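You operate a simulated robot arm through the tools that you are given. There is no shell and no other tool.

The job below is to be done with a simulated robot arm. You get a single attempt, and the scene is never put back.

## Task
Let the three apples down the chute, shut the gate and pack the two red ones in the punnet.
Fine: the yellow one stays in the padded tray; no bruises.

Only the result counts: the job must be done as asked and must still hold three seconds after the hand-in. Knocking over, shifting, dropping, spilling or breaking anything else fails it.

## Robot
A 6-joint arm with a two-finger gripper, fixed in place. Base frame: the origin is on the floor under the middle of its stand, x ahead of it, y to its left, z up; the work surface is at about z = 0.782. Units: m, rad, N and s.
It reaches about 1.298 m from its shoulder. Its first joint turns from -2.601 to 2.601 rad. Payload 1.57 kg.
The TCP is the grasp point between the finger pads, 0.021 m short of the fingertips. In the tool frame z runs along the fingers and y along their closing line. The gripper opens to 0.07 m; its body begins 0.05 m behind the TCP.
Orientation is told as [roll, pitch, yaw] about the base's x, y, z axes, in that order, counted from this pose: with the fingers straight down and closing along the base's y, the tool's x points along the base's -x, its y along +y and its z along -z.

## Interface
- The arm moves only by the tool nudge_tool. Its argument "increments" is a list of rows, each a list of 7 numbers: the turn, a rotation vector about the tool's x, y, z in rad, then the shift along the tool's x, y, z in m, then the gripper command, from -1 (shut) to 1 (fully open), values between in proportion. In form: [[ax, ay, az, dx, dy, dz, grip], ...]. A call has 1 to 20 rows; each row is the pose to reach, as a shift and turn from the pose commanded when the call began, along the tool's axes at that moment. Each row takes 0.2 s and may step no farther than 0.05 m and 0.15 rad from the row before; otherwise, or with a gripper value out of range, the whole call is refused. A pose out of reach is approached as far as the arm can. The call stops where the force on the tool passes 40 N (or 10 N more than at its start, if that is more) or the arm is blocked; 0.2 s more then pass. Each finger travels about 0.1037 m/s and halts on what it meets, pressing with about 30 N; the grip force reading is that of the motor and also rises with nothing between the fingers. The clock runs only during rows and for 0.2 s after the last one: add rows that repeat a pose to give the fingers time. The reply holds the time, the measured pose of the TCP, the force on the tool along the base axes, the opening and the grip force, in the units named above and with some noise, with the torque about the TCP (base axes, N m) and any sound that the robot's microphone picked up.
- Cameras (640 x 400 px; columns grow to the right, rows downward): "scene" is fixed at [0.0524, 0.4995, 1.3702]; the picture's right is [0.13, -0.99, 0.00], its down [-0.59, -0.08, -0.80] and it looks along [0.80, 0.10, -0.60] (base axes); focal length 370 px, centre (320, 200). "wrist" rides on the gripper at [0.079, 0.004, -0.081] in the tool frame; the picture's right is [-0.05, 1.00, 0.00], its down [-0.67, -0.04, -0.75] and it looks along [-0.74, -0.04, 0.67] (tool axes); focal length 256 px, centre (320, 200). There is no depth. A picture from a camera that has moved, and an enlarged one, comes with that camera's place and axes in the base frame and with its lens.
- get_image(camera): a new picture of that camera. The clock stands still meanwhile.
- raise_lower(by): slides the trunk up (or, below 0, down) by that many m; the arm rides with it, the base frame stays. It gives what a move gives, with no picture.
- close_up(camera, box): a new picture of the part [left, top, right, bottom] of that camera's present view, enlarged. The clock stands still meanwhile.
- close_job(): hands the job in; it is judged then, once.

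Nothing tells you positions but the pictures and the camera data. Unless the task says otherwise, let go and move clear before handing in.

The tools are called after "Call:" as name(argument=value, ...) on one line, values as JSON. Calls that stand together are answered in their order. nudge_tool: Moves the arm, as the interface text tells. Its arguments: {"type":"object","properties":{"increments":{"type":"array","items":{"type":"array","items":{"type":"number"}}}},"required":["increments"]} The other tools are called the same way: raise_lower (by) moves the trunk up or down; get_image (camera) takes a picture; close_up (camera, box) takes an enlarged picture of a part of a camera's view; close_job () hands the job in.

At the start:

```text
time_s: 0.0
position: [0.5437, 0.4859, 1.072]
tcp_rot: [0.001, 0.001, -0.001]
contact_force: [0.5, 0.1, 0.3]
wrist_torque: [-0.03, -0.01, 0.0]
grip_width: 0.07
gripper_force: 0.0
trunk travel left (down, up): [-0.753, 0.217]
```

scene: 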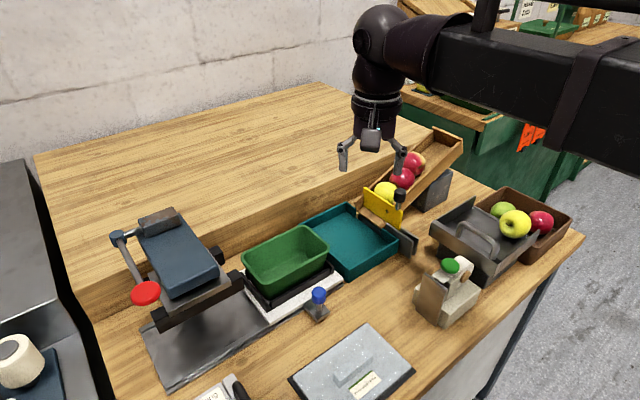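
wrist: 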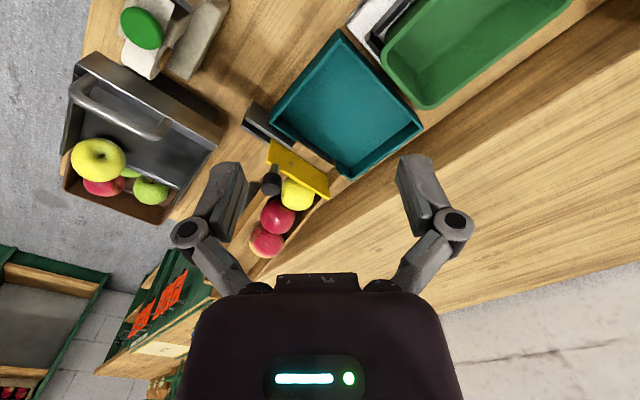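

I see a sloped wooden chute holding a yellow and two red apples behind a yellow gate, with a teal padded tray below it and a green punnet on a scale. I'll look closer before moving anything.

Call:
close_up(camera="scene", box=[320, 110, 480, 290])

Call:
close_up(camera="wrist", box=[200, 80, 440, 280])

Call:
close_up(camera="scene", box=[220, 190, 420, 350])

Call:
close_up(camera="scene", box=[100, 190, 420, 400])

```text
2.22 times, centred on (400, 200) of scene
camera zoom: at [0.0524, 0.4995, 1.3702], right [0.13, -0.99, 0.0], down [-0.59, -0.08, -0.8], along [0.8, 0.1, -0.6], focal length 822 px, centre (142, 200)
```

zoom: 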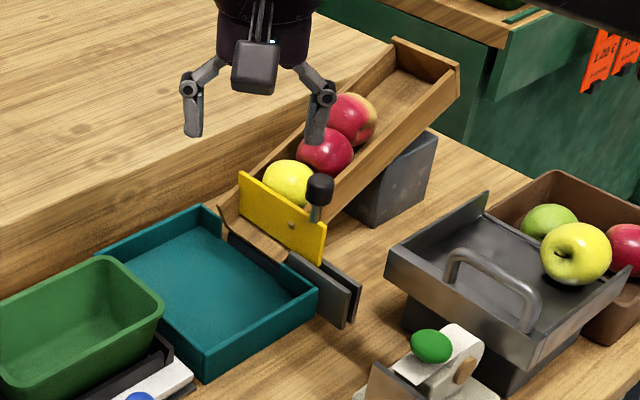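

```text
2.00 times, centred on (320, 180) of wrist
camera zoom: at [0.4639, 0.4907, 1.1534], right [0.05, 1.0, 0.0], down [0.67, -0.04, 0.75], along [0.74, -0.04, -0.67], focal length 512 px, centre (320, 240)
```

zoom: 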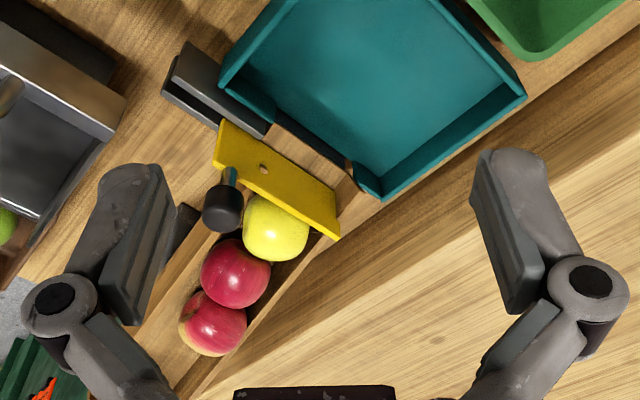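

```text
2.50 times, centred on (320, 270) of scene
camera zoom: at [0.0524, 0.4995, 1.3702], right [0.13, -0.99, 0.0], down [-0.59, -0.08, -0.8], along [0.8, 0.1, -0.6], focal length 925 px, centre (320, 25)
```

zoom: 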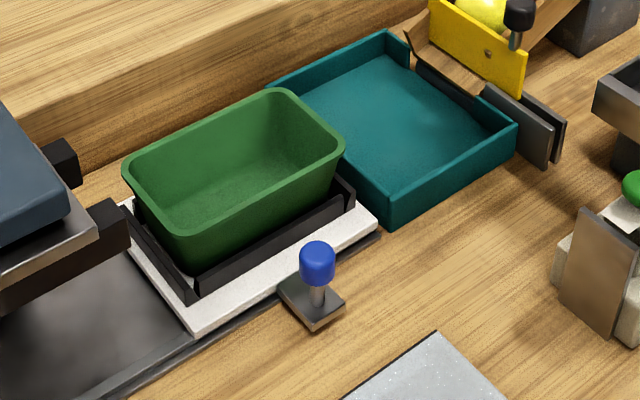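

```text
1.90 times, centred on (260, 295) of scene
camera zoom: at [0.0524, 0.4995, 1.3702], right [0.13, -0.99, 0.0], down [-0.59, -0.08, -0.8], along [0.8, 0.1, -0.6], focal length 705 px, centre (434, 19)
```

zoom: 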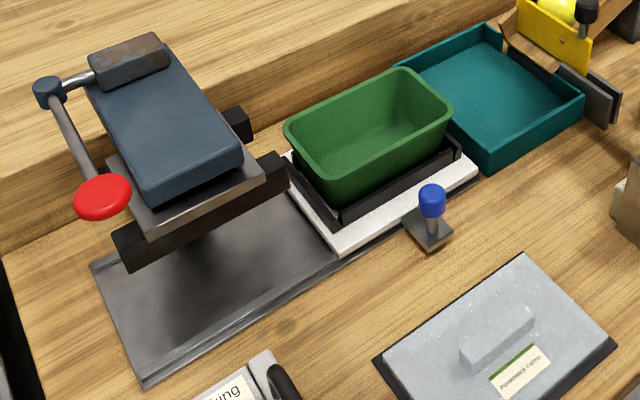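

The yellow gate plate carries a black knob near its right end, and two grey parallel plates form what looks like a slot in line with it. Next I'll zoom in on the gate, the punnet's holder and the labels.

Call:
close_up(camera="scene", box=[350, 170, 430, 260])

Call:
close_up(camera="wrist", box=[230, 90, 350, 190])

Call:
close_up(camera="scene", box=[180, 310, 420, 400])

Call:
close_up(camera="scene", box=[400, 180, 580, 340])

```text
4.44 times, centred on (390, 215) of scene
camera zoom: at [0.0524, 0.4995, 1.3702], right [0.13, -0.99, 0.0], down [-0.59, -0.08, -0.8], along [0.8, 0.1, -0.6], focal length 1644 px, centre (9, 133)
```

zoom: 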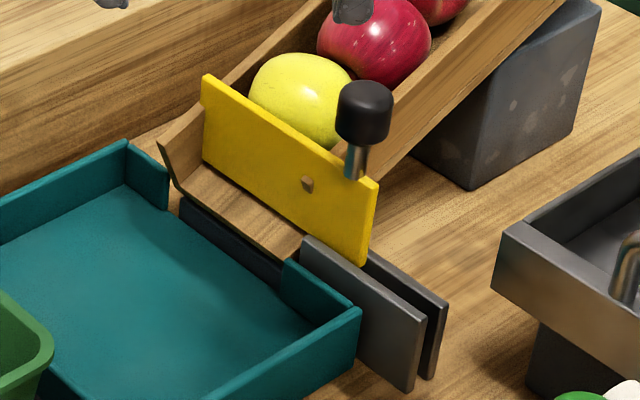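

```text
4.00 times, centred on (290, 140) of wrist
camera zoom: at [0.4639, 0.4907, 1.1534], right [0.05, 1.0, 0.0], down [0.67, -0.04, 0.75], along [0.74, -0.04, -0.67], focal length 1024 px, centre (440, 440)
```

zoom: 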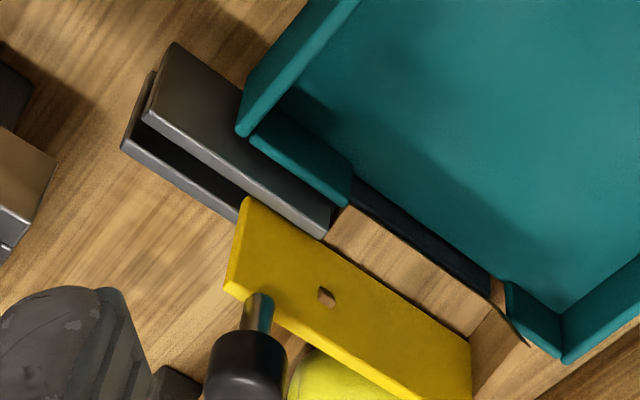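

```text
2.67 times, centred on (300, 355) of scene
camera zoom: at [0.0524, 0.4995, 1.3702], right [0.13, -0.99, 0.0], down [-0.59, -0.08, -0.8], along [0.8, 0.1, -0.6], focal length 987 px, centre (373, -213)
```

zoom: 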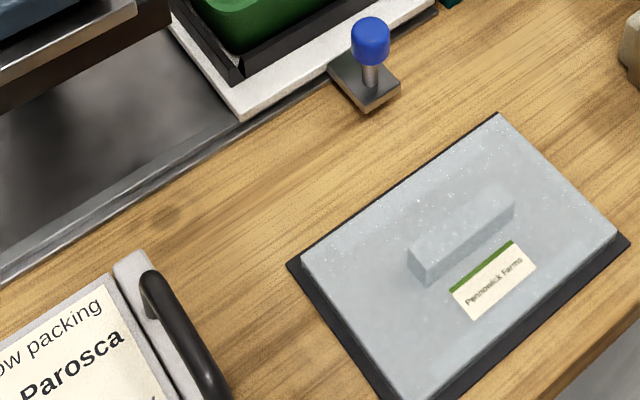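

```text
2.50 times, centred on (490, 260) of scene
camera zoom: at [0.0524, 0.4995, 1.3702], right [0.13, -0.99, 0.0], down [-0.59, -0.08, -0.8], along [0.8, 0.1, -0.6], focal length 925 px, centre (-105, 50)
```

zoom: 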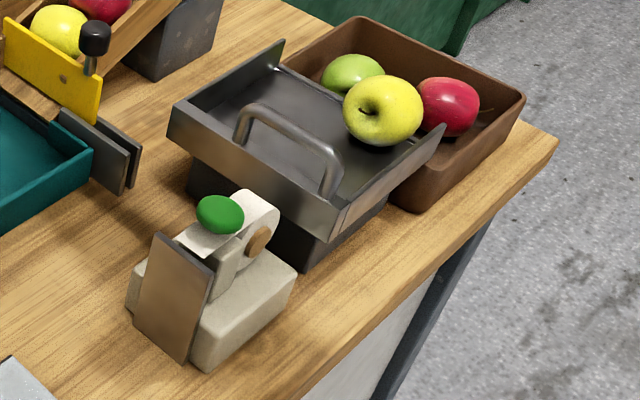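

The gate plate sits in a slot that runs diagonally toward the robot, about (-0.7,-0.7). I triangulate its knob at about (0.682, 0.417, 0.926). I'll move above it with the fingers turned to close along the gate, then look again.

Call:
nudge_tool(increments=[[0, 0, 0.13, -0.02, -0.01, 0, 1], [0, 0, 0.26, -0.04, -0.02, 0, 1], [0, 0, 0.39, -0.06, -0.03, 0, 1], [0, 0, 0.52, -0.085, -0.042, 0, 1], [0, 0, 0.65, -0.11, -0.055, 0, 1], [0, 0, 0.785, -0.135, -0.068, 0, 1], [0, 0, 0.785, -0.138, -0.069, 0, 1]])

Call:
get_image(camera="wrist")

Call:
get_image(camera="scene")

```text
time_s: 1.6
position: [0.6804, 0.4172, 1.0727]
tcp_rot: [-0.001, 0.001, -0.788]
contact_force: [-1.3, -1.6, -0.3]
wrist_torque: [0.02, -0.02, 0.0]
grip_width: 0.07
gripper_force: 0.3
trunk travel left (down, up): [-0.753, 0.217]
```

```text
taken
camera wrist: at [0.6282, 0.4769, 1.1535], right [0.74, 0.67, 0.0], down [0.45, -0.5, 0.75], along [0.5, -0.55, -0.67], focal length 256 px, centre (320, 200)
```

wrist: 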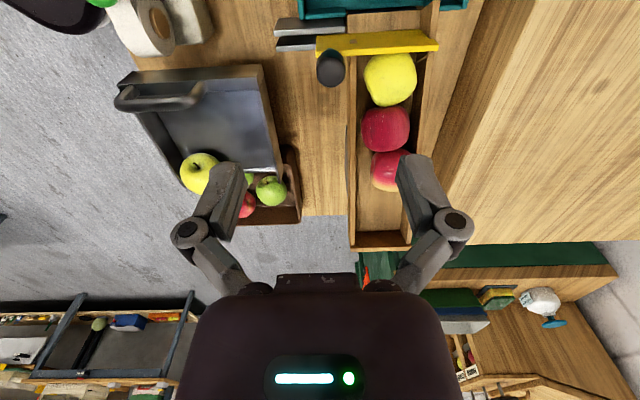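

```text
taken
```

scene: 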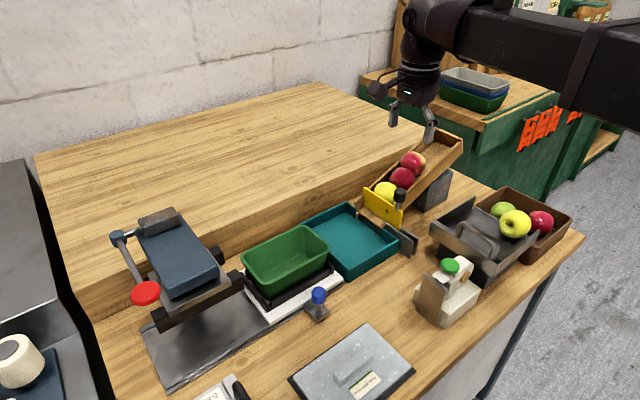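

The gate, chute and apples now line up almost square with the tool. I'll zoom in on the gate area.

Call:
close_up(camera="wrist", box=[260, 0, 460, 125])

Call:
close_up(camera="scene", box=[350, 130, 480, 260])

```text
3.20 times, centred on (360, 62) of wrist
camera zoom: at [0.6282, 0.4769, 1.1535], right [0.74, 0.67, 0.0], down [0.45, -0.5, 0.75], along [0.5, -0.55, -0.67], focal length 819 px, centre (192, 640)
```

zoom: 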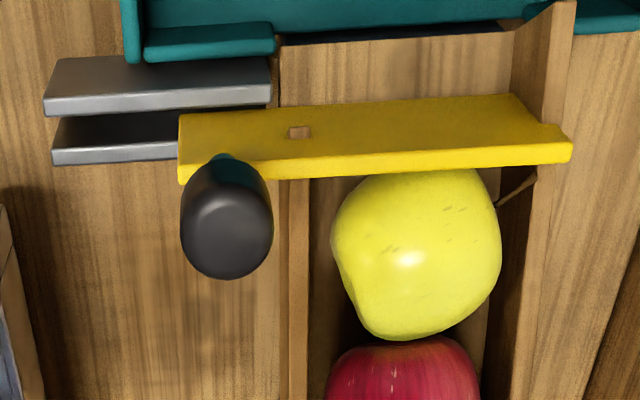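

```text
3.08 times, centred on (415, 195) of scene
camera zoom: at [0.0524, 0.4995, 1.3702], right [0.13, -0.99, 0.0], down [-0.59, -0.08, -0.8], along [0.8, 0.1, -0.6], focal length 1138 px, centre (28, 215)
```

zoom: 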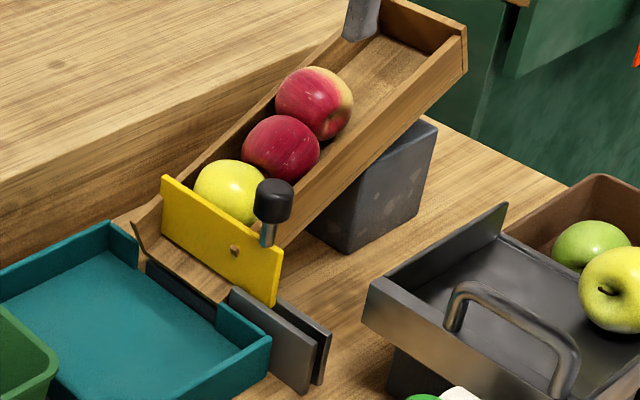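

The gate is a sliding plate at about 45°, and I now put its knob near (0.693, 0.418, 0.92). I'll centre over the knob and come down partway to check.

Call:
nudge_tool(increments=[[0, 0, 0, -0.008, 0.0095, 0.02, 1], [0, 0, 0, -0.0083, 0.0095, 0.05, 1], [0, 0, 0, -0.0083, 0.0095, 0.08, 1], [0, 0, 0, -0.0083, 0.0095, 0.085, 1], [0, 0, 0, -0.0083, 0.0095, 0.085, 1]])

Call:
get_image(camera="wrist")

Call:
close_up(camera="scene", box=[340, 110, 480, 250])

```text
time_s: 2.8
position: [0.6945, 0.4195, 1.0713]
tcp_rot: [0.002, -0.001, -0.785]
contact_force: [0.6, -0.1, 0.1]
wrist_torque: [-0.01, -0.01, -0.01]
grip_width: 0.07
gripper_force: 0.0
out of reach, approached as far as the arm can: row 1, 2, 3, 4, 5
trunk travel left (down, up): [-0.753, 0.217]
```

```text
taken
camera wrist: at [0.6407, 0.4779, 1.1534], right [0.74, 0.67, 0.0], down [0.45, -0.5, 0.74], along [0.5, -0.55, -0.67], focal length 256 px, centre (320, 200)
```

wrist: 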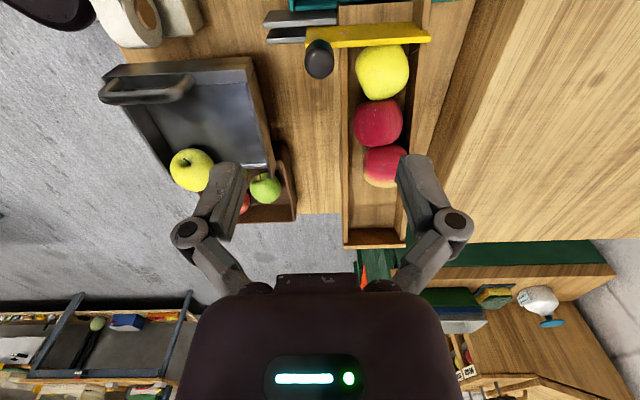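

```text
2.86 times, centred on (410, 180) of scene
camera zoom: at [0.0524, 0.4995, 1.3702], right [0.13, -0.99, 0.0], down [-0.59, -0.08, -0.8], along [0.8, 0.1, -0.6], focal length 1057 px, centre (63, 257)
```

zoom: 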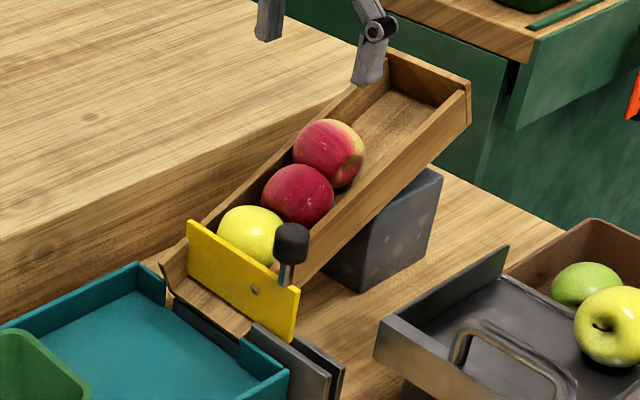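

The arm can't reach lower at this trunk height, so I'll bring the trunk down instead, in steps.

Call:
raise_lower(by=-0.08)

Call:
get_image(camera="wrist")

Call:
get_image(camera="scene")

```text
time_s: 4.0
position: [0.6938, 0.4179, 0.9924]
tcp_rot: [0.001, 0.001, -0.787]
contact_force: [-0.3, 0.4, 0.0]
wrist_torque: [0.0, -0.03, -0.02]
grip_width: 0.07
gripper_force: 0.0
trunk travel left (down, up): [-0.673, 0.297]
```

```text
taken
camera wrist: at [0.6407, 0.4778, 1.0735], right [0.74, 0.67, 0.0], down [0.45, -0.5, 0.74], along [0.5, -0.55, -0.67], focal length 256 px, centre (320, 200)
```

wrist: 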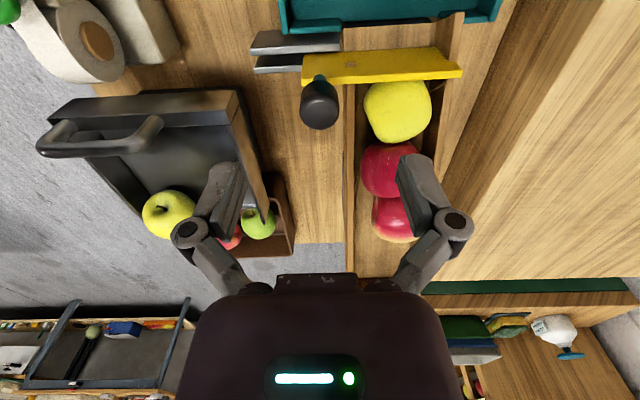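

```text
taken
```

scene: 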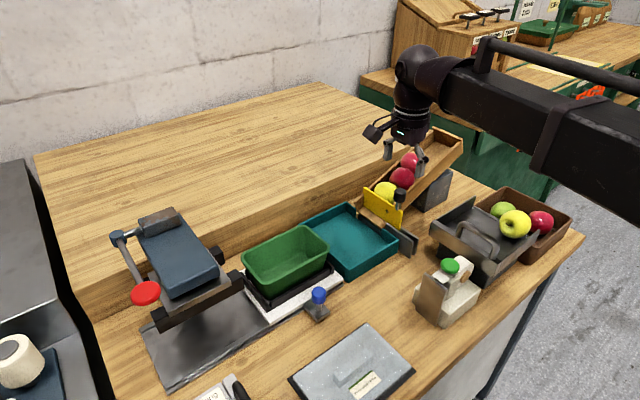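

The fingers are well centred over the knob. To get some downward reach I'll lift the arm 0.1 m, lower the trunk further, then test a small downward arm move.

Call:
nudge_tool(increments=[[0, 0, 0, 0.001, 0, -0.04, 1], [0, 0, 0, 0.001, 0, -0.08, 1], [0, 0, 0, 0.001, 0, -0.12, 1], [0, 0, 0, 0.001, 0, -0.12, 1]])

Call:
raise_lower(by=-0.13)

Call:
get_image(camera="scene")

```text
time_s: 5.0
position: [0.6946, 0.4194, 0.9906]
tcp_rot: [-0.001, 0.001, -0.785]
contact_force: [0.2, 0.6, 0.0]
wrist_torque: [0.05, -0.02, -0.01]
grip_width: 0.0702
gripper_force: 0.0
out of reach, approached as far as the arm can: row 1, 2, 3, 4
trunk travel left (down, up): [-0.673, 0.297]
```

```text
time_s: 6.2
position: [0.6949, 0.4185, 0.8812]
tcp_rot: [0.009, -0.001, -0.786]
contact_force: [-0.1, 0.5, 20.1]
wrist_torque: [0.38, -0.71, -0.17]
grip_width: 0.0694
gripper_force: 0.0
trunk travel left (down, up): [-0.562, 0.408]
stopped: the force on the tool passed its limit at 68 N (the readings are from after the stop); the commanded pose is now the measured one
```

```text
taken
```

scene: 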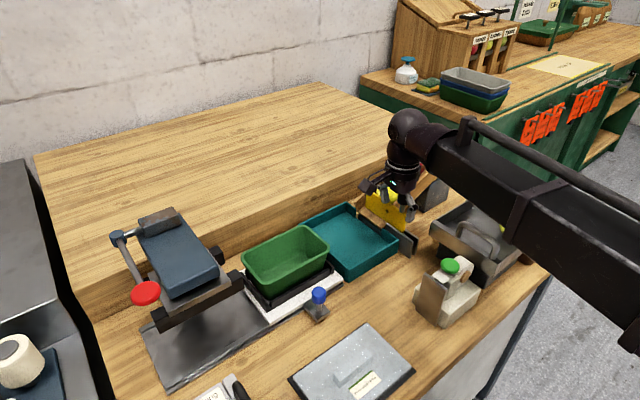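

That was my error: the arm didn't rise because it can't move vertically here, so the trunk carried the hand down onto something near the knob. I'll inspect before doing anything else.

Call:
get_image(camera="wrist")

Call:
close_up(camera="scene", box=[340, 150, 460, 260])

```text
taken
camera wrist: at [0.6408, 0.4783, 0.9634], right [0.74, 0.67, 0.01], down [0.44, -0.5, 0.75], along [0.5, -0.55, -0.67], focal length 256 px, centre (320, 200)
```

wrist: 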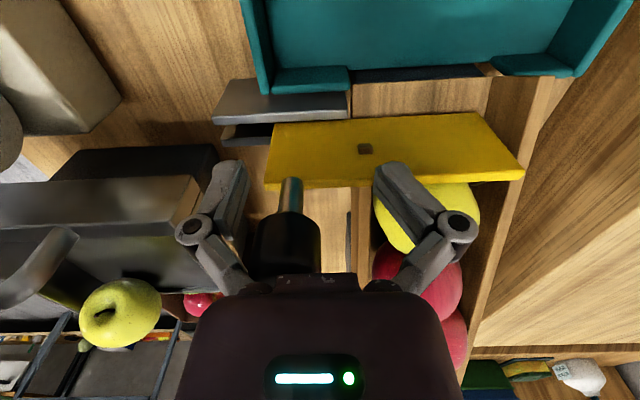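

```text
3.64 times, centred on (400, 205) of scene
camera zoom: at [0.0524, 0.4995, 1.3702], right [0.13, -0.99, 0.0], down [-0.59, -0.08, -0.8], along [0.8, 0.1, -0.6], focal length 1346 px, centre (29, 182)
```

zoom: 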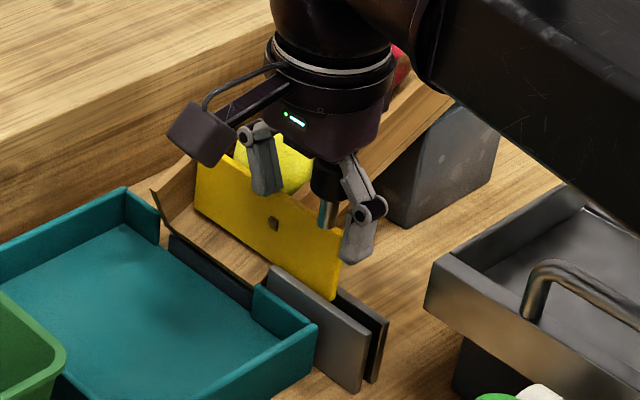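

The palm sits on the knob top, and comparing pictures suggests the gate moved down and sideways by about a centimetre. I'll raise the trunk to release it and look at the gate again.

Call:
raise_lower(by=0.1)

Call:
close_up(camera="scene", box=[350, 170, 430, 260])

Call:
get_image(camera="wrist")

Call:
close_up(camera="wrist", box=[240, 20, 480, 170])

```text
time_s: 7.5
position: [0.6962, 0.4189, 0.981]
tcp_rot: [0.004, -0.001, -0.787]
contact_force: [-0.1, -0.1, -0.7]
wrist_torque: [0.04, 0.03, 0.0]
grip_width: 0.0699
gripper_force: 0.1
trunk travel left (down, up): [-0.662, 0.308]
```

```text
4.44 times, centred on (390, 215) of scene
camera zoom: at [0.0524, 0.4995, 1.3702], right [0.13, -0.99, 0.0], down [-0.59, -0.08, -0.8], along [0.8, 0.1, -0.6], focal length 1644 px, centre (9, 133)
```

zoom: 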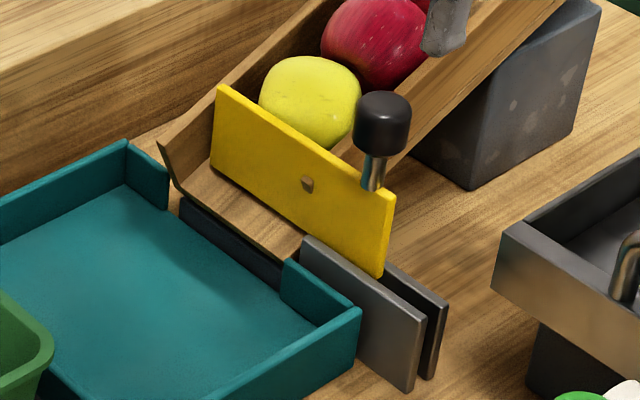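

```text
taken
camera wrist: at [0.6418, 0.4785, 1.0621], right [0.74, 0.67, 0.01], down [0.44, -0.5, 0.75], along [0.5, -0.55, -0.67], focal length 256 px, centre (320, 200)
```

wrist: 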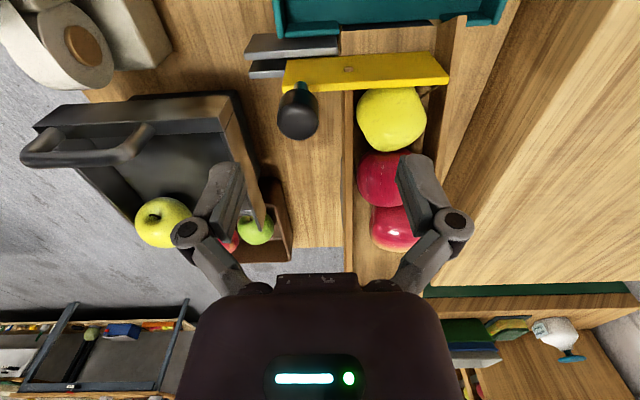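

```text
2.67 times, centred on (360, 95) of wrist
camera zoom: at [0.6418, 0.4785, 1.0621], right [0.74, 0.67, 0.01], down [0.44, -0.5, 0.75], along [0.5, -0.55, -0.67], focal length 683 px, centre (213, 480)
```

zoom: 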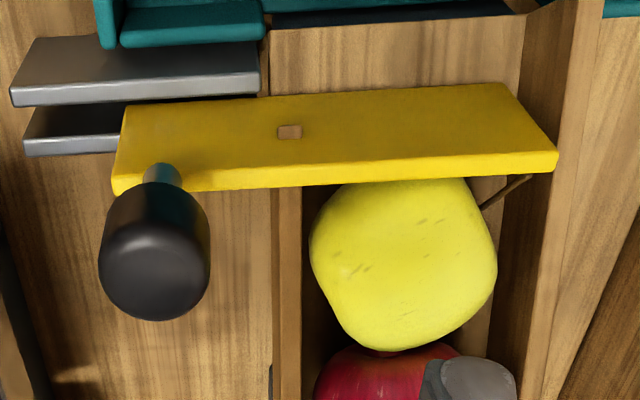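

Released, the gate sits shifted 1.1 cm along its slot with the apples still held. It slides easily, and its knob is now about 13 mm to the robot side of the TCP. I'll shift over the knob; vertical moves come from the trunk.

Call:
nudge_tool(increments=[[0, 0, 0, 0.004, -0.0133, 0, 1], [0, 0, 0, 0.004, -0.0133, 0, 1]])

```text
time_s: 8.1
position: [0.6831, 0.4115, 0.9795]
tcp_rot: [0.006, -0.001, -0.786]
contact_force: [0.1, 0.0, 1.1]
wrist_torque: [0.03, 0.02, -0.04]
grip_width: 0.0701
gripper_force: 0.1
trunk travel left (down, up): [-0.662, 0.308]
```

Now aligned at a ≈ 0.774. I'll lower the trunk so the fingers straddle the knob.

Call:
raise_lower(by=-0.055)

Call:
get_image(camera="wrist")

Call:
close_up(camera="scene", box=[350, 150, 450, 260])

```text
time_s: 9.1
position: [0.6833, 0.4128, 0.925]
tcp_rot: [0.006, -0.002, -0.787]
contact_force: [0.0, 0.6, -0.1]
wrist_torque: [0.02, 0.02, 0.03]
grip_width: 0.07
gripper_force: 0.1
trunk travel left (down, up): [-0.607, 0.363]
```

```text
taken
camera wrist: at [0.6297, 0.4717, 1.0073], right [0.74, 0.67, 0.01], down [0.44, -0.5, 0.75], along [0.5, -0.55, -0.67], focal length 256 px, centre (320, 200)
```

wrist: 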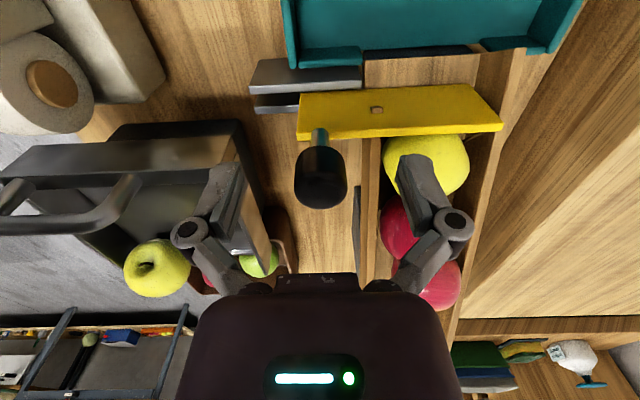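

```text
3.64 times, centred on (400, 205) of scene
camera zoom: at [0.0524, 0.4995, 1.3702], right [0.13, -0.99, 0.0], down [-0.59, -0.08, -0.8], along [0.8, 0.1, -0.6], focal length 1346 px, centre (29, 182)
```

zoom: 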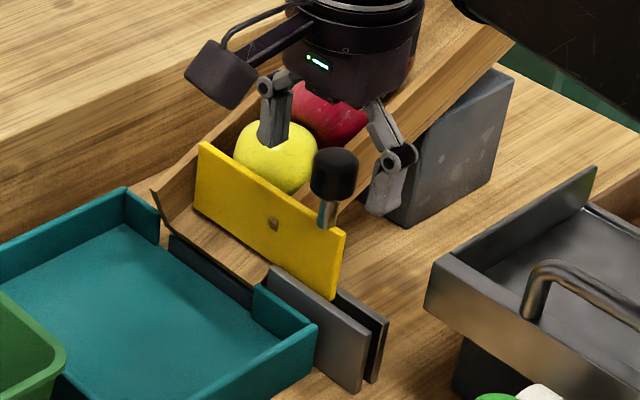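

The knob sits right between the fingers. I'll close to a loose cage around it and slide the gate along the slot, toward the robot's right.

Call:
nudge_tool(increments=[[0, 0, 0, 0, 0, 0, -0.14], [0, 0, 0, 0, 0, 0, -0.14], [0, 0, 0, 0, -0.01, 0, -0.14], [0, 0, 0, 0, -0.02, 0, -0.14]])

Call:
close_up(camera="scene", box=[350, 150, 450, 260])

Call:
get_image(camera="wrist")

```text
time_s: 10.1
position: [0.6696, 0.3983, 0.9265]
tcp_rot: [0.007, -0.001, -0.784]
contact_force: [-0.8, 0.5, 0.2]
wrist_torque: [-0.02, 0.0, 0.0]
grip_width: 0.0307
gripper_force: 0.2
trunk travel left (down, up): [-0.607, 0.363]
```

```text
3.64 times, centred on (400, 205) of scene
camera zoom: at [0.0524, 0.4995, 1.3702], right [0.13, -0.99, 0.0], down [-0.59, -0.08, -0.8], along [0.8, 0.1, -0.6], focal length 1346 px, centre (29, 182)
```

zoom: 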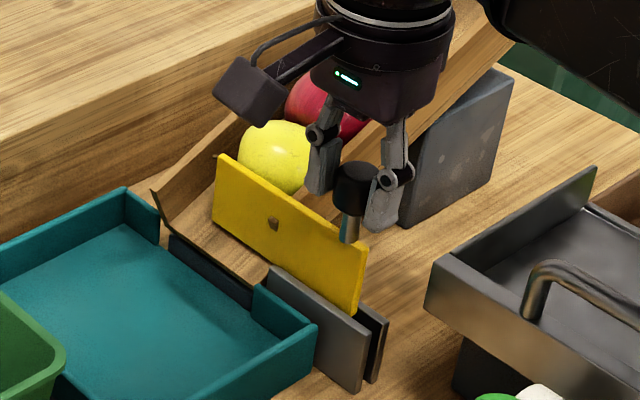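

```text
taken
camera wrist: at [0.6156, 0.4576, 1.0073], right [0.74, 0.67, 0.01], down [0.44, -0.5, 0.75], along [0.5, -0.55, -0.67], focal length 256 px, centre (320, 200)
```

wrist: 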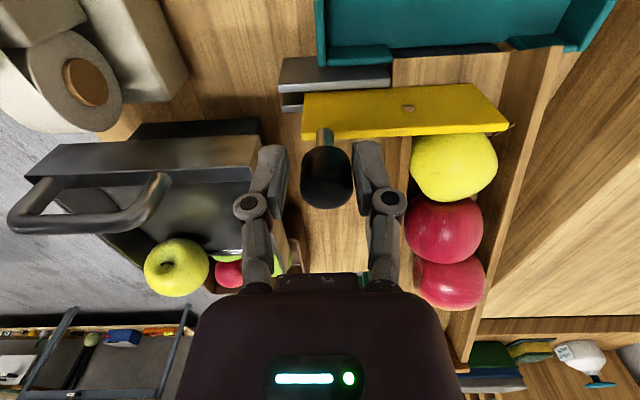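

The gate slides freely and the yellow apple is still held. I'll open it fully with a further 5 cm of slide and hold while the apples roll.

Call:
nudge_tool(increments=[[0, 0, 0, 0, -0.0125, 0, -0.14], [0, 0, 0, 0, -0.025, 0, -0.14], [0, 0, 0, 0, -0.0375, 0, -0.14], [0, 0, 0, 0, -0.05, 0, -0.14], [0, 0, 0, 0, -0.054, 0, -0.14], [0, 0, 0, 0, -0.054, 0, -0.14], [0, 0, 0, 0, -0.054, 0, -0.14]])

Call:
get_image(camera="scene")

Call:
get_image(camera="wrist")

Call:
close_up(camera="scene", box=[300, 130, 460, 290])

```text
time_s: 11.7
position: [0.6304, 0.3601, 0.9241]
tcp_rot: [0.004, 0.0, -0.786]
contact_force: [6.9, 7.7, -3.0]
wrist_torque: [0.12, -0.11, 0.12]
grip_width: 0.0365
gripper_force: 4.7
trunk travel left (down, up): [-0.607, 0.363]
```

```text
taken
```

scene: 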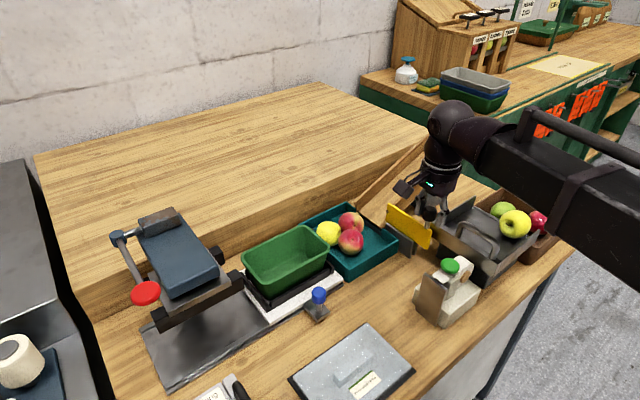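

```text
taken
camera wrist: at [0.5782, 0.4202, 1.0065], right [0.74, 0.67, 0.01], down [0.44, -0.5, 0.75], along [0.5, -0.55, -0.67], focal length 256 px, centre (320, 200)
```

wrist: 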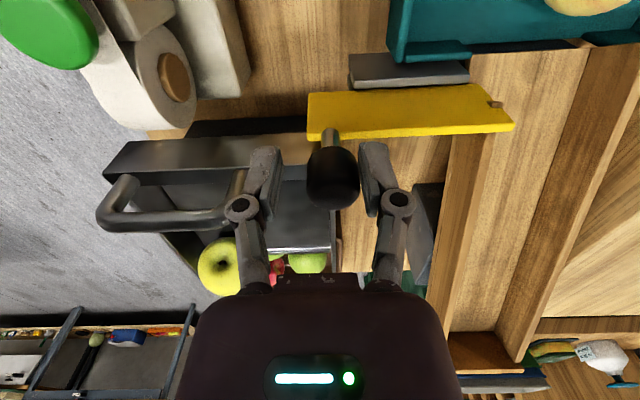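

```text
2.50 times, centred on (380, 210) of scene
camera zoom: at [0.0524, 0.4995, 1.3702], right [0.13, -0.99, 0.0], down [-0.59, -0.08, -0.8], along [0.8, 0.1, -0.6], focal length 925 px, centre (170, 175)
```

zoom: 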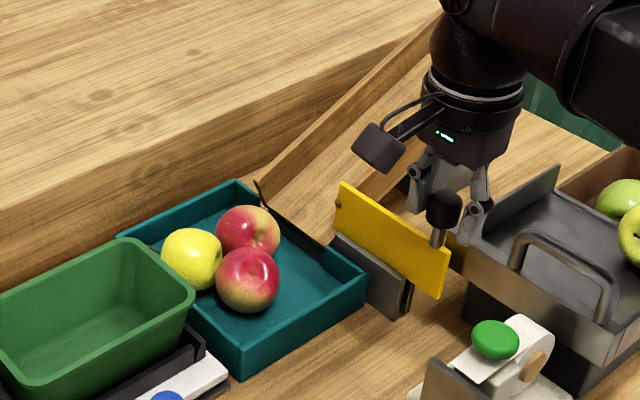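

All three apples are in the padded tray and the gate is at its open stop. I'll slide the gate back shut, slowing near the end.

Call:
nudge_tool(increments=[[0, 0, 0, 0, 0.015, 0, -0.14], [0, 0, 0, 0, 0.03, 0, -0.14], [0, 0, 0, 0, 0.045, 0, -0.14], [0, 0, 0, 0, 0.06, 0, -0.14], [0, 0, 0, 0, 0.072, 0, -0.14], [0, 0, 0, 0, 0.08, 0, -0.14], [0, 0, 0, 0, 0.084, 0, -0.14], [0, 0, 0, 0, 0.084, 0, -0.14]])

Call:
get_image(camera="wrist")

Call:
close_up(camera="scene", box=[350, 170, 430, 260])

```text
time_s: 13.5
position: [0.6895, 0.4196, 0.9245]
tcp_rot: [0.007, -0.001, -0.786]
contact_force: [0.1, 1.1, -0.4]
wrist_torque: [0.01, 0.03, -0.01]
grip_width: 0.0299
gripper_force: 0.1
trunk travel left (down, up): [-0.607, 0.363]
```

```text
taken
camera wrist: at [0.6367, 0.4792, 1.0072], right [0.74, 0.67, 0.01], down [0.44, -0.5, 0.75], along [0.5, -0.55, -0.67], focal length 256 px, centre (320, 200)
```

wrist: 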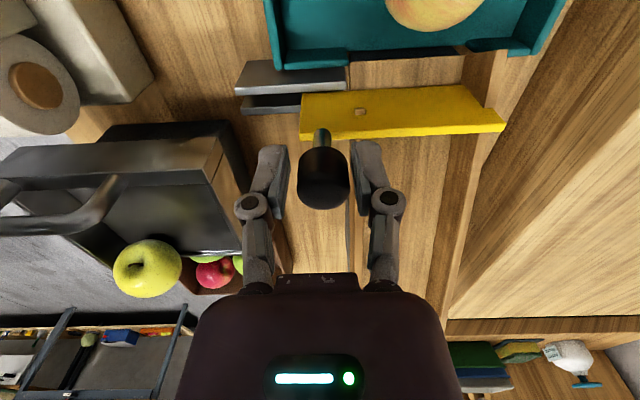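

```text
4.44 times, centred on (390, 215) of scene
camera zoom: at [0.0524, 0.4995, 1.3702], right [0.13, -0.99, 0.0], down [-0.59, -0.08, -0.8], along [0.8, 0.1, -0.6], focal length 1644 px, centre (9, 133)
```

zoom: 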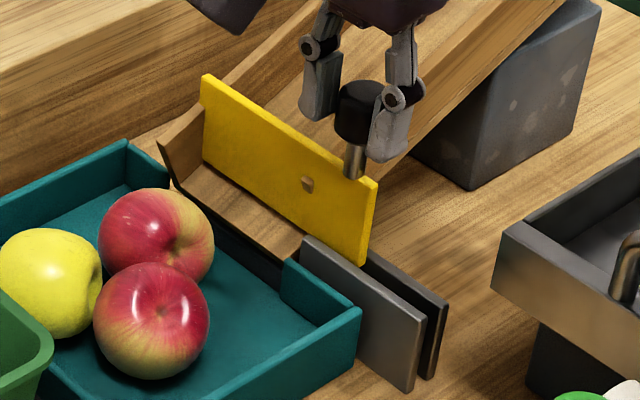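

The gate is back at its starting picture position. A few more millimetres will confirm it is against its closed stop.

Call:
nudge_tool(increments=[[0, 0, 0, 0, 0.002, 0, -0.14], [0, 0, 0, 0, 0.004, 0, -0.14], [0, 0, 0, 0, 0.006, 0, -0.14], [0, 0, 0, 0, 0.006, 0, -0.14]])

Call:
close_up(camera="scene", box=[350, 170, 430, 260])

```text
time_s: 14.5
position: [0.6945, 0.4235, 0.9257]
tcp_rot: [0.005, -0.002, -0.786]
contact_force: [-4.3, -3.9, -2.8]
wrist_torque: [-0.05, 0.06, -0.02]
grip_width: 0.0335
gripper_force: 2.2
trunk travel left (down, up): [-0.607, 0.363]
```

```text
4.44 times, centred on (390, 215) of scene
camera zoom: at [0.0524, 0.4995, 1.3702], right [0.13, -0.99, 0.0], down [-0.59, -0.08, -0.8], along [0.8, 0.1, -0.6], focal length 1644 px, centre (9, 133)
```

zoom: 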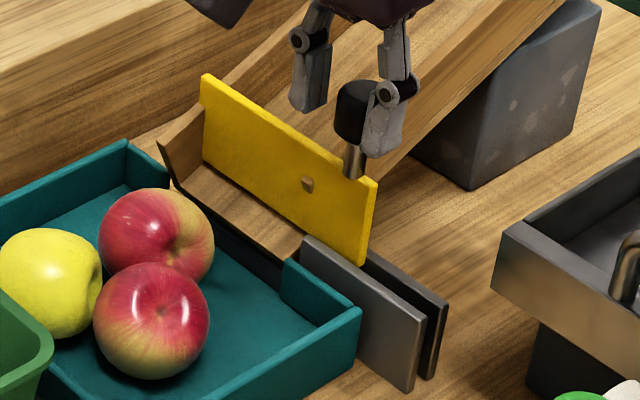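

The gate is firmly on its closed stop. I'll back off, open the fingers and raise clear.

Call:
nudge_tool(increments=[[0, 0, 0, 0, -0.003, 0, -0.14], [0, 0, 0, 0, -0.003, 0, 0.4], [0, 0, 0, 0, -0.003, 0, 1], [0, 0, 0, 0, -0.003, 0, 1]])

Call:
raise_lower(by=0.1)

Call:
get_image(camera="scene")

Call:
close_up(camera="scene", box=[220, 170, 420, 330])

Call:
get_image(camera="wrist")

```text
time_s: 15.5
position: [0.6924, 0.421, 0.9254]
tcp_rot: [0.007, -0.002, -0.786]
contact_force: [0.1, -1.3, 0.1]
wrist_torque: [-0.01, 0.02, -0.01]
grip_width: 0.07
gripper_force: 0.1
trunk travel left (down, up): [-0.607, 0.363]
```

```text
time_s: 16.8
position: [0.6925, 0.4214, 1.0263]
tcp_rot: [0.007, -0.001, -0.786]
contact_force: [-0.2, 0.0, 0.5]
wrist_torque: [-0.01, -0.01, 0.0]
grip_width: 0.0701
gripper_force: 0.0
trunk travel left (down, up): [-0.707, 0.263]
```

```text
taken
```

scene: 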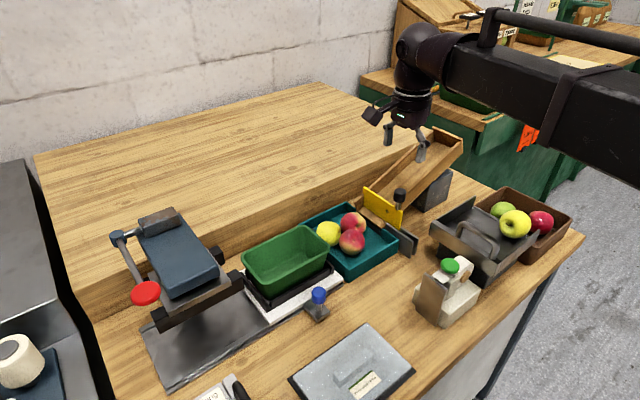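

```text
2.50 times, centred on (320, 250) of scene
camera zoom: at [0.0524, 0.4995, 1.3702], right [0.13, -0.99, 0.0], down [-0.59, -0.08, -0.8], along [0.8, 0.1, -0.6], focal length 925 px, centre (320, 75)
```

zoom: 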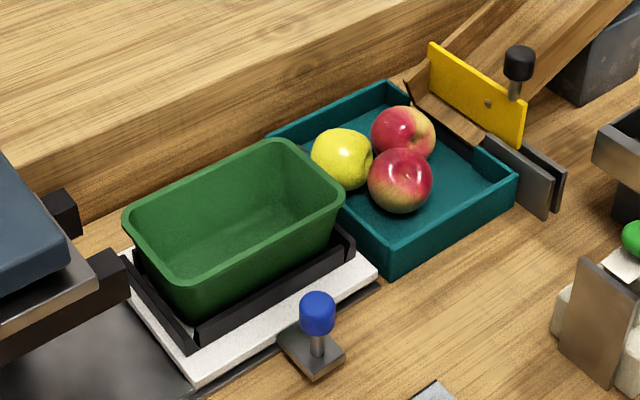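

```text
taken
camera wrist: at [0.6391, 0.4812, 1.1071], right [0.74, 0.67, 0.01], down [0.44, -0.5, 0.75], along [0.5, -0.55, -0.67], focal length 256 px, centre (320, 200)
```

wrist: 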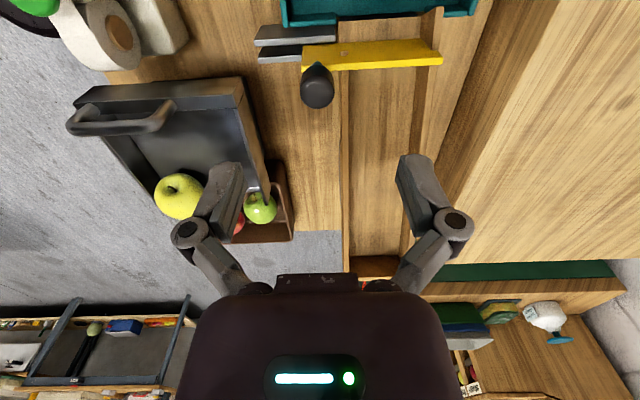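

The gate is shut and all three apples rest in the tray. I'll raise a little and swing back to yaw 0 so the wrist camera can see the tray and punnet from above.

Call:
raise_lower(by=0.08)

Call:
nudge_tool(increments=[[0, 0, -0.112, 0.0375, -0.0095, 0, 1], [0, 0, -0.224, 0.075, -0.019, 0, 1], [0, 0, -0.336, 0.1125, -0.0285, 0, 1], [0, 0, -0.448, 0.15, -0.038, 0, 1], [0, 0, -0.56, 0.1875, -0.0475, 0, 1], [0, 0, -0.672, 0.225, -0.057, 0, 1], [0, 0, -0.786, 0.2624, -0.0665, 0, 1], [0, 0, -0.786, 0.2624, -0.0665, 0, 1]])

Call:
get_image(camera="wrist")

Call:
get_image(camera="scene")

```text
time_s: 18.0
position: [0.6926, 0.4215, 1.1057]
tcp_rot: [0.005, -0.001, -0.787]
contact_force: [-0.3, -0.3, 0.1]
wrist_torque: [0.02, -0.01, -0.02]
grip_width: 0.0702
gripper_force: 0.1
trunk travel left (down, up): [-0.787, 0.183]
```

```text
time_s: 19.8
position: [0.4594, 0.5614, 1.1056]
tcp_rot: [0.005, -0.005, 0.002]
contact_force: [-0.2, -0.2, -0.4]
wrist_torque: [0.01, 0.02, 0.01]
grip_width: 0.0701
gripper_force: 0.2
trunk travel left (down, up): [-0.787, 0.183]
```

```text
taken
camera wrist: at [0.3805, 0.5642, 1.1869], right [0.05, 1.0, 0.0], down [0.66, -0.04, 0.75], along [0.75, -0.04, -0.66], focal length 256 px, centre (320, 200)
```

wrist: 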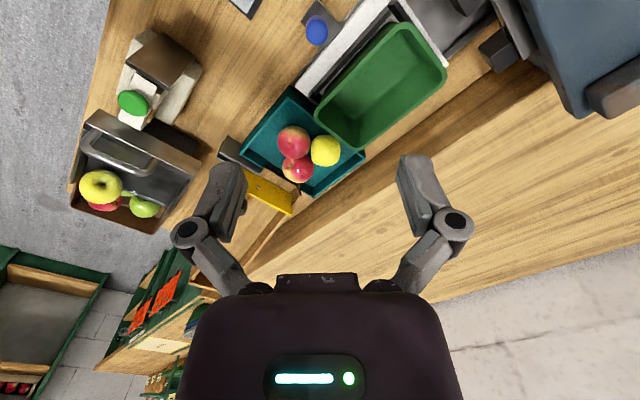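

```text
taken
```

scene: 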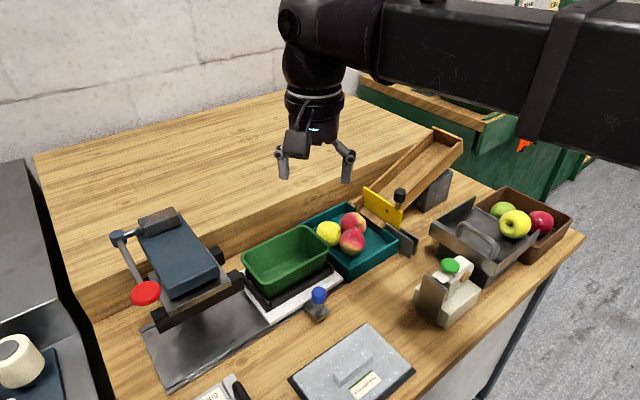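

Good overhead view. I'll zoom in on the tray and punnet to measure them.

Call:
close_up(camera="wrist", box=[220, 70, 380, 210])

Call:
close_up(camera="wrist", box=[280, 0, 460, 160])

```text
2.86 times, centred on (300, 140) of wrist
camera zoom: at [0.3805, 0.5642, 1.1869], right [0.05, 1.0, 0.0], down [0.66, -0.04, 0.75], along [0.75, -0.04, -0.66], focal length 731 px, centre (377, 371)
```

zoom: 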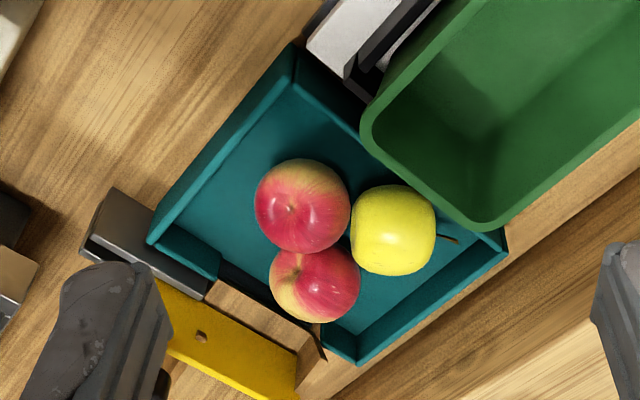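

```text
2.50 times, centred on (370, 80) of wrist
camera zoom: at [0.3805, 0.5642, 1.1869], right [0.05, 1.0, 0.0], down [0.66, -0.04, 0.75], along [0.75, -0.04, -0.66], focal length 640 px, centre (195, 500)
```

zoom: 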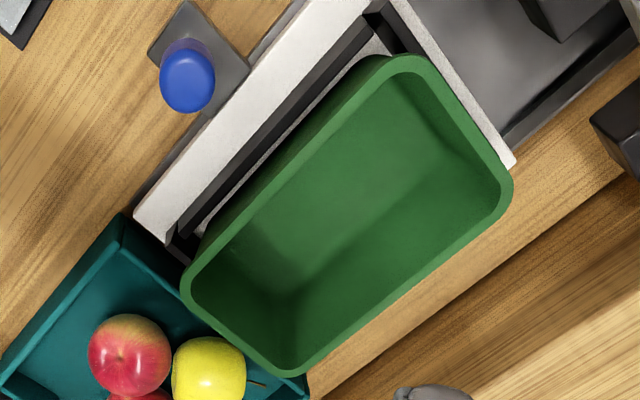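

I place the reds at about (0.640,0.506) and (0.703,0.506) and the yellow at (0.661,0.560). Before going in near the gate I want the gripper body's size, so I'll zoom in on it.

Call:
close_up(camera="scene", box=[250, 60, 390, 200])

Call:
close_up(camera="scene", box=[290, 170, 430, 290])

```text
2.86 times, centred on (320, 130) of scene
camera zoom: at [0.0524, 0.4995, 1.3702], right [0.13, -0.99, 0.0], down [-0.59, -0.08, -0.8], along [0.8, 0.1, -0.6], focal length 1057 px, centre (320, 400)
```

zoom: 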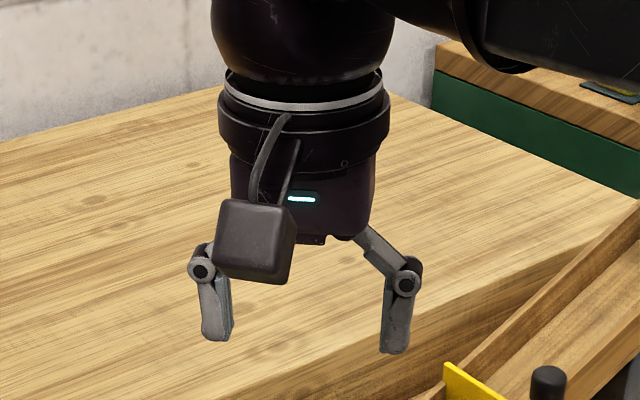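

```text
3.33 times, centred on (360, 230) of scene
camera zoom: at [0.0524, 0.4995, 1.3702], right [0.13, -0.99, 0.0], down [-0.59, -0.08, -0.8], along [0.8, 0.1, -0.6], focal length 1233 px, centre (187, 100)
```

zoom: 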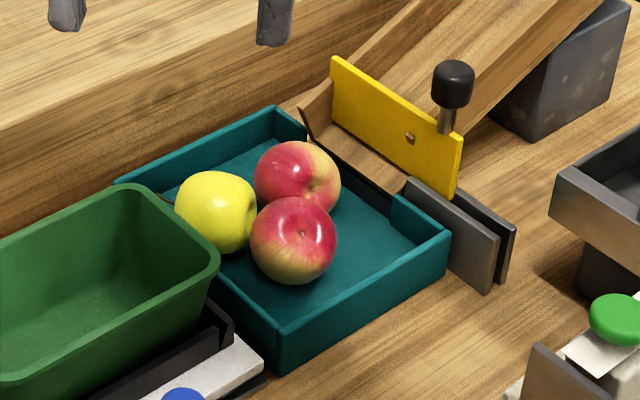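

The palm is about 7 cm wide, so there is room beside the gate. I'll go over the red apple nearest the gate, fingers closing parallel to the gate (yaw -45°).

Call:
nudge_tool(increments=[[0, 0, 0.1, -0.03, -0.007, 0, 1], [0, 0, 0.2, -0.06, -0.014, 0, 1], [0, 0, 0.3, -0.09, -0.021, 0, 1], [0, 0, 0.4, -0.12, -0.028, 0, 1], [0, 0, 0.5, -0.15, -0.035, 0, 1], [0, 0, 0.6, -0.18, -0.042, 0, 1], [0, 0, 0.7, -0.212, -0.049, 0, 1], [0, 0, 0.787, -0.2428, -0.0544, 0, 1], [0, 0, 0.787, -0.2428, -0.0544, 0, 1]])

Call:
get_image(camera="wrist")

```text
time_s: 21.8
position: [0.7015, 0.5059, 1.1051]
tcp_rot: [0.007, -0.001, -0.787]
contact_force: [-0.4, 1.0, -0.2]
wrist_torque: [-0.04, 0.01, 0.0]
grip_width: 0.07
gripper_force: 0.0
trunk travel left (down, up): [-0.787, 0.183]
```

```text
taken
camera wrist: at [0.6496, 0.5655, 1.1874], right [0.75, 0.67, 0.01], down [0.44, -0.5, 0.75], along [0.5, -0.55, -0.67], focal length 256 px, centre (320, 200)
```

wrist: 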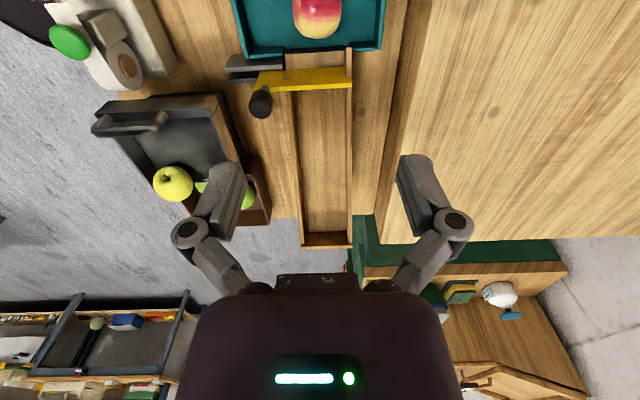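

The apple projects right under the tool. I'll lower to z ≈ 0.92 and check.

Call:
raise_lower(by=-0.185)

Call:
get_image(camera="wrist")

Call:
get_image(camera="scene")

```text
time_s: 23.8
position: [0.7036, 0.5059, 0.9205]
tcp_rot: [0.006, 0.0, -0.787]
contact_force: [0.2, 0.8, 0.4]
wrist_torque: [-0.04, -0.02, 0.0]
grip_width: 0.0702
gripper_force: 0.0
trunk travel left (down, up): [-0.602, 0.368]
```

```text
taken
camera wrist: at [0.6496, 0.5655, 1.0023], right [0.74, 0.67, 0.01], down [0.44, -0.5, 0.75], along [0.5, -0.55, -0.67], focal length 256 px, centre (320, 200)
```

wrist: 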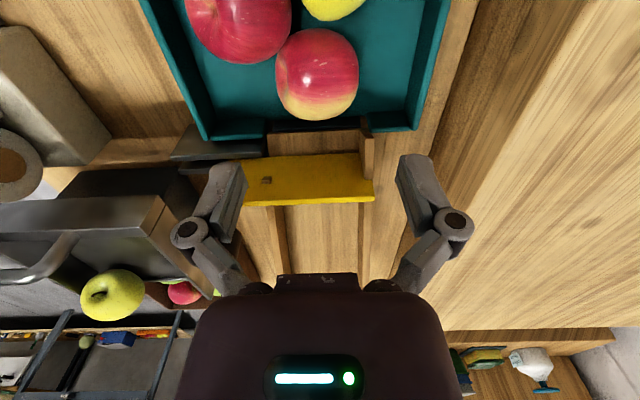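

```text
taken
```

scene: 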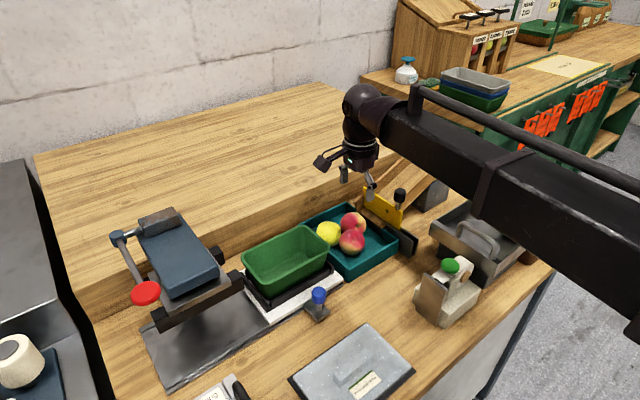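

The apple lines up well; I'll trim 2 mm, then lower in two steps with a check between them.

Call:
nudge_tool(increments=[[0, 0, 0, 0.002, -0.001, 0, 1], [0, 0, 0, 0.002, -0.001, 0, 1]])

Call:
raise_lower(by=-0.055)

Call:
get_image(camera="wrist")

Call:
close_up(camera="scene", box=[290, 150, 430, 290])

```text
time_s: 24.4
position: [0.7011, 0.5077, 0.9206]
tcp_rot: [0.006, 0.0, -0.787]
contact_force: [-0.1, 0.2, 1.3]
wrist_torque: [0.0, 0.0, 0.01]
grip_width: 0.07
gripper_force: 0.0
trunk travel left (down, up): [-0.602, 0.368]
```

```text
time_s: 25.4
position: [0.7008, 0.5076, 0.8653]
tcp_rot: [0.007, -0.001, -0.788]
contact_force: [0.6, -0.4, -0.5]
wrist_torque: [0.0, -0.01, -0.02]
grip_width: 0.0698
gripper_force: 0.0
trunk travel left (down, up): [-0.547, 0.423]
```

```text
taken
camera wrist: at [0.6474, 0.5665, 0.9473], right [0.74, 0.67, 0.01], down [0.44, -0.5, 0.75], along [0.5, -0.55, -0.67], focal length 256 px, centre (320, 200)
```

wrist: 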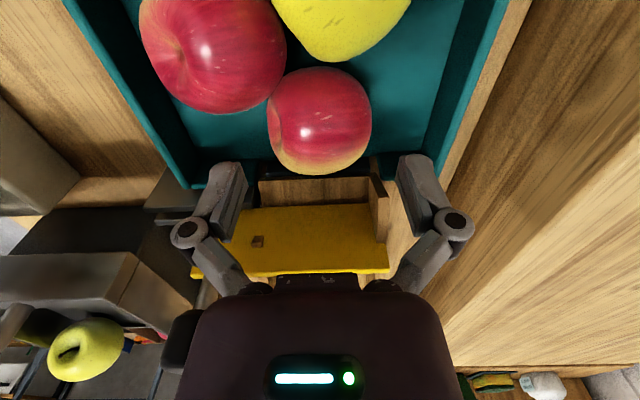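

```text
2.86 times, centred on (360, 220) of scene
camera zoom: at [0.0524, 0.4995, 1.3702], right [0.13, -0.99, 0.0], down [-0.59, -0.08, -0.8], along [0.8, 0.1, -0.6], focal length 1057 px, centre (206, 143)
```

zoom: 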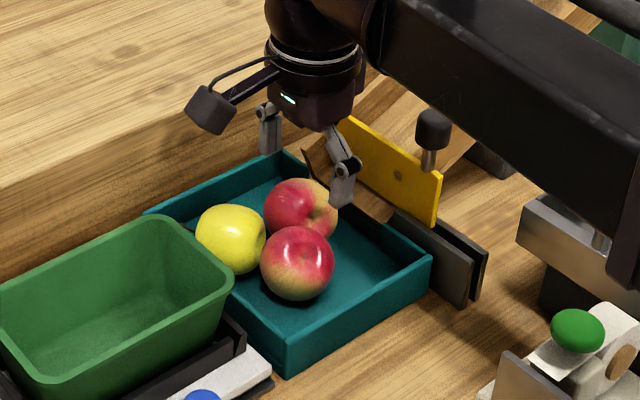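

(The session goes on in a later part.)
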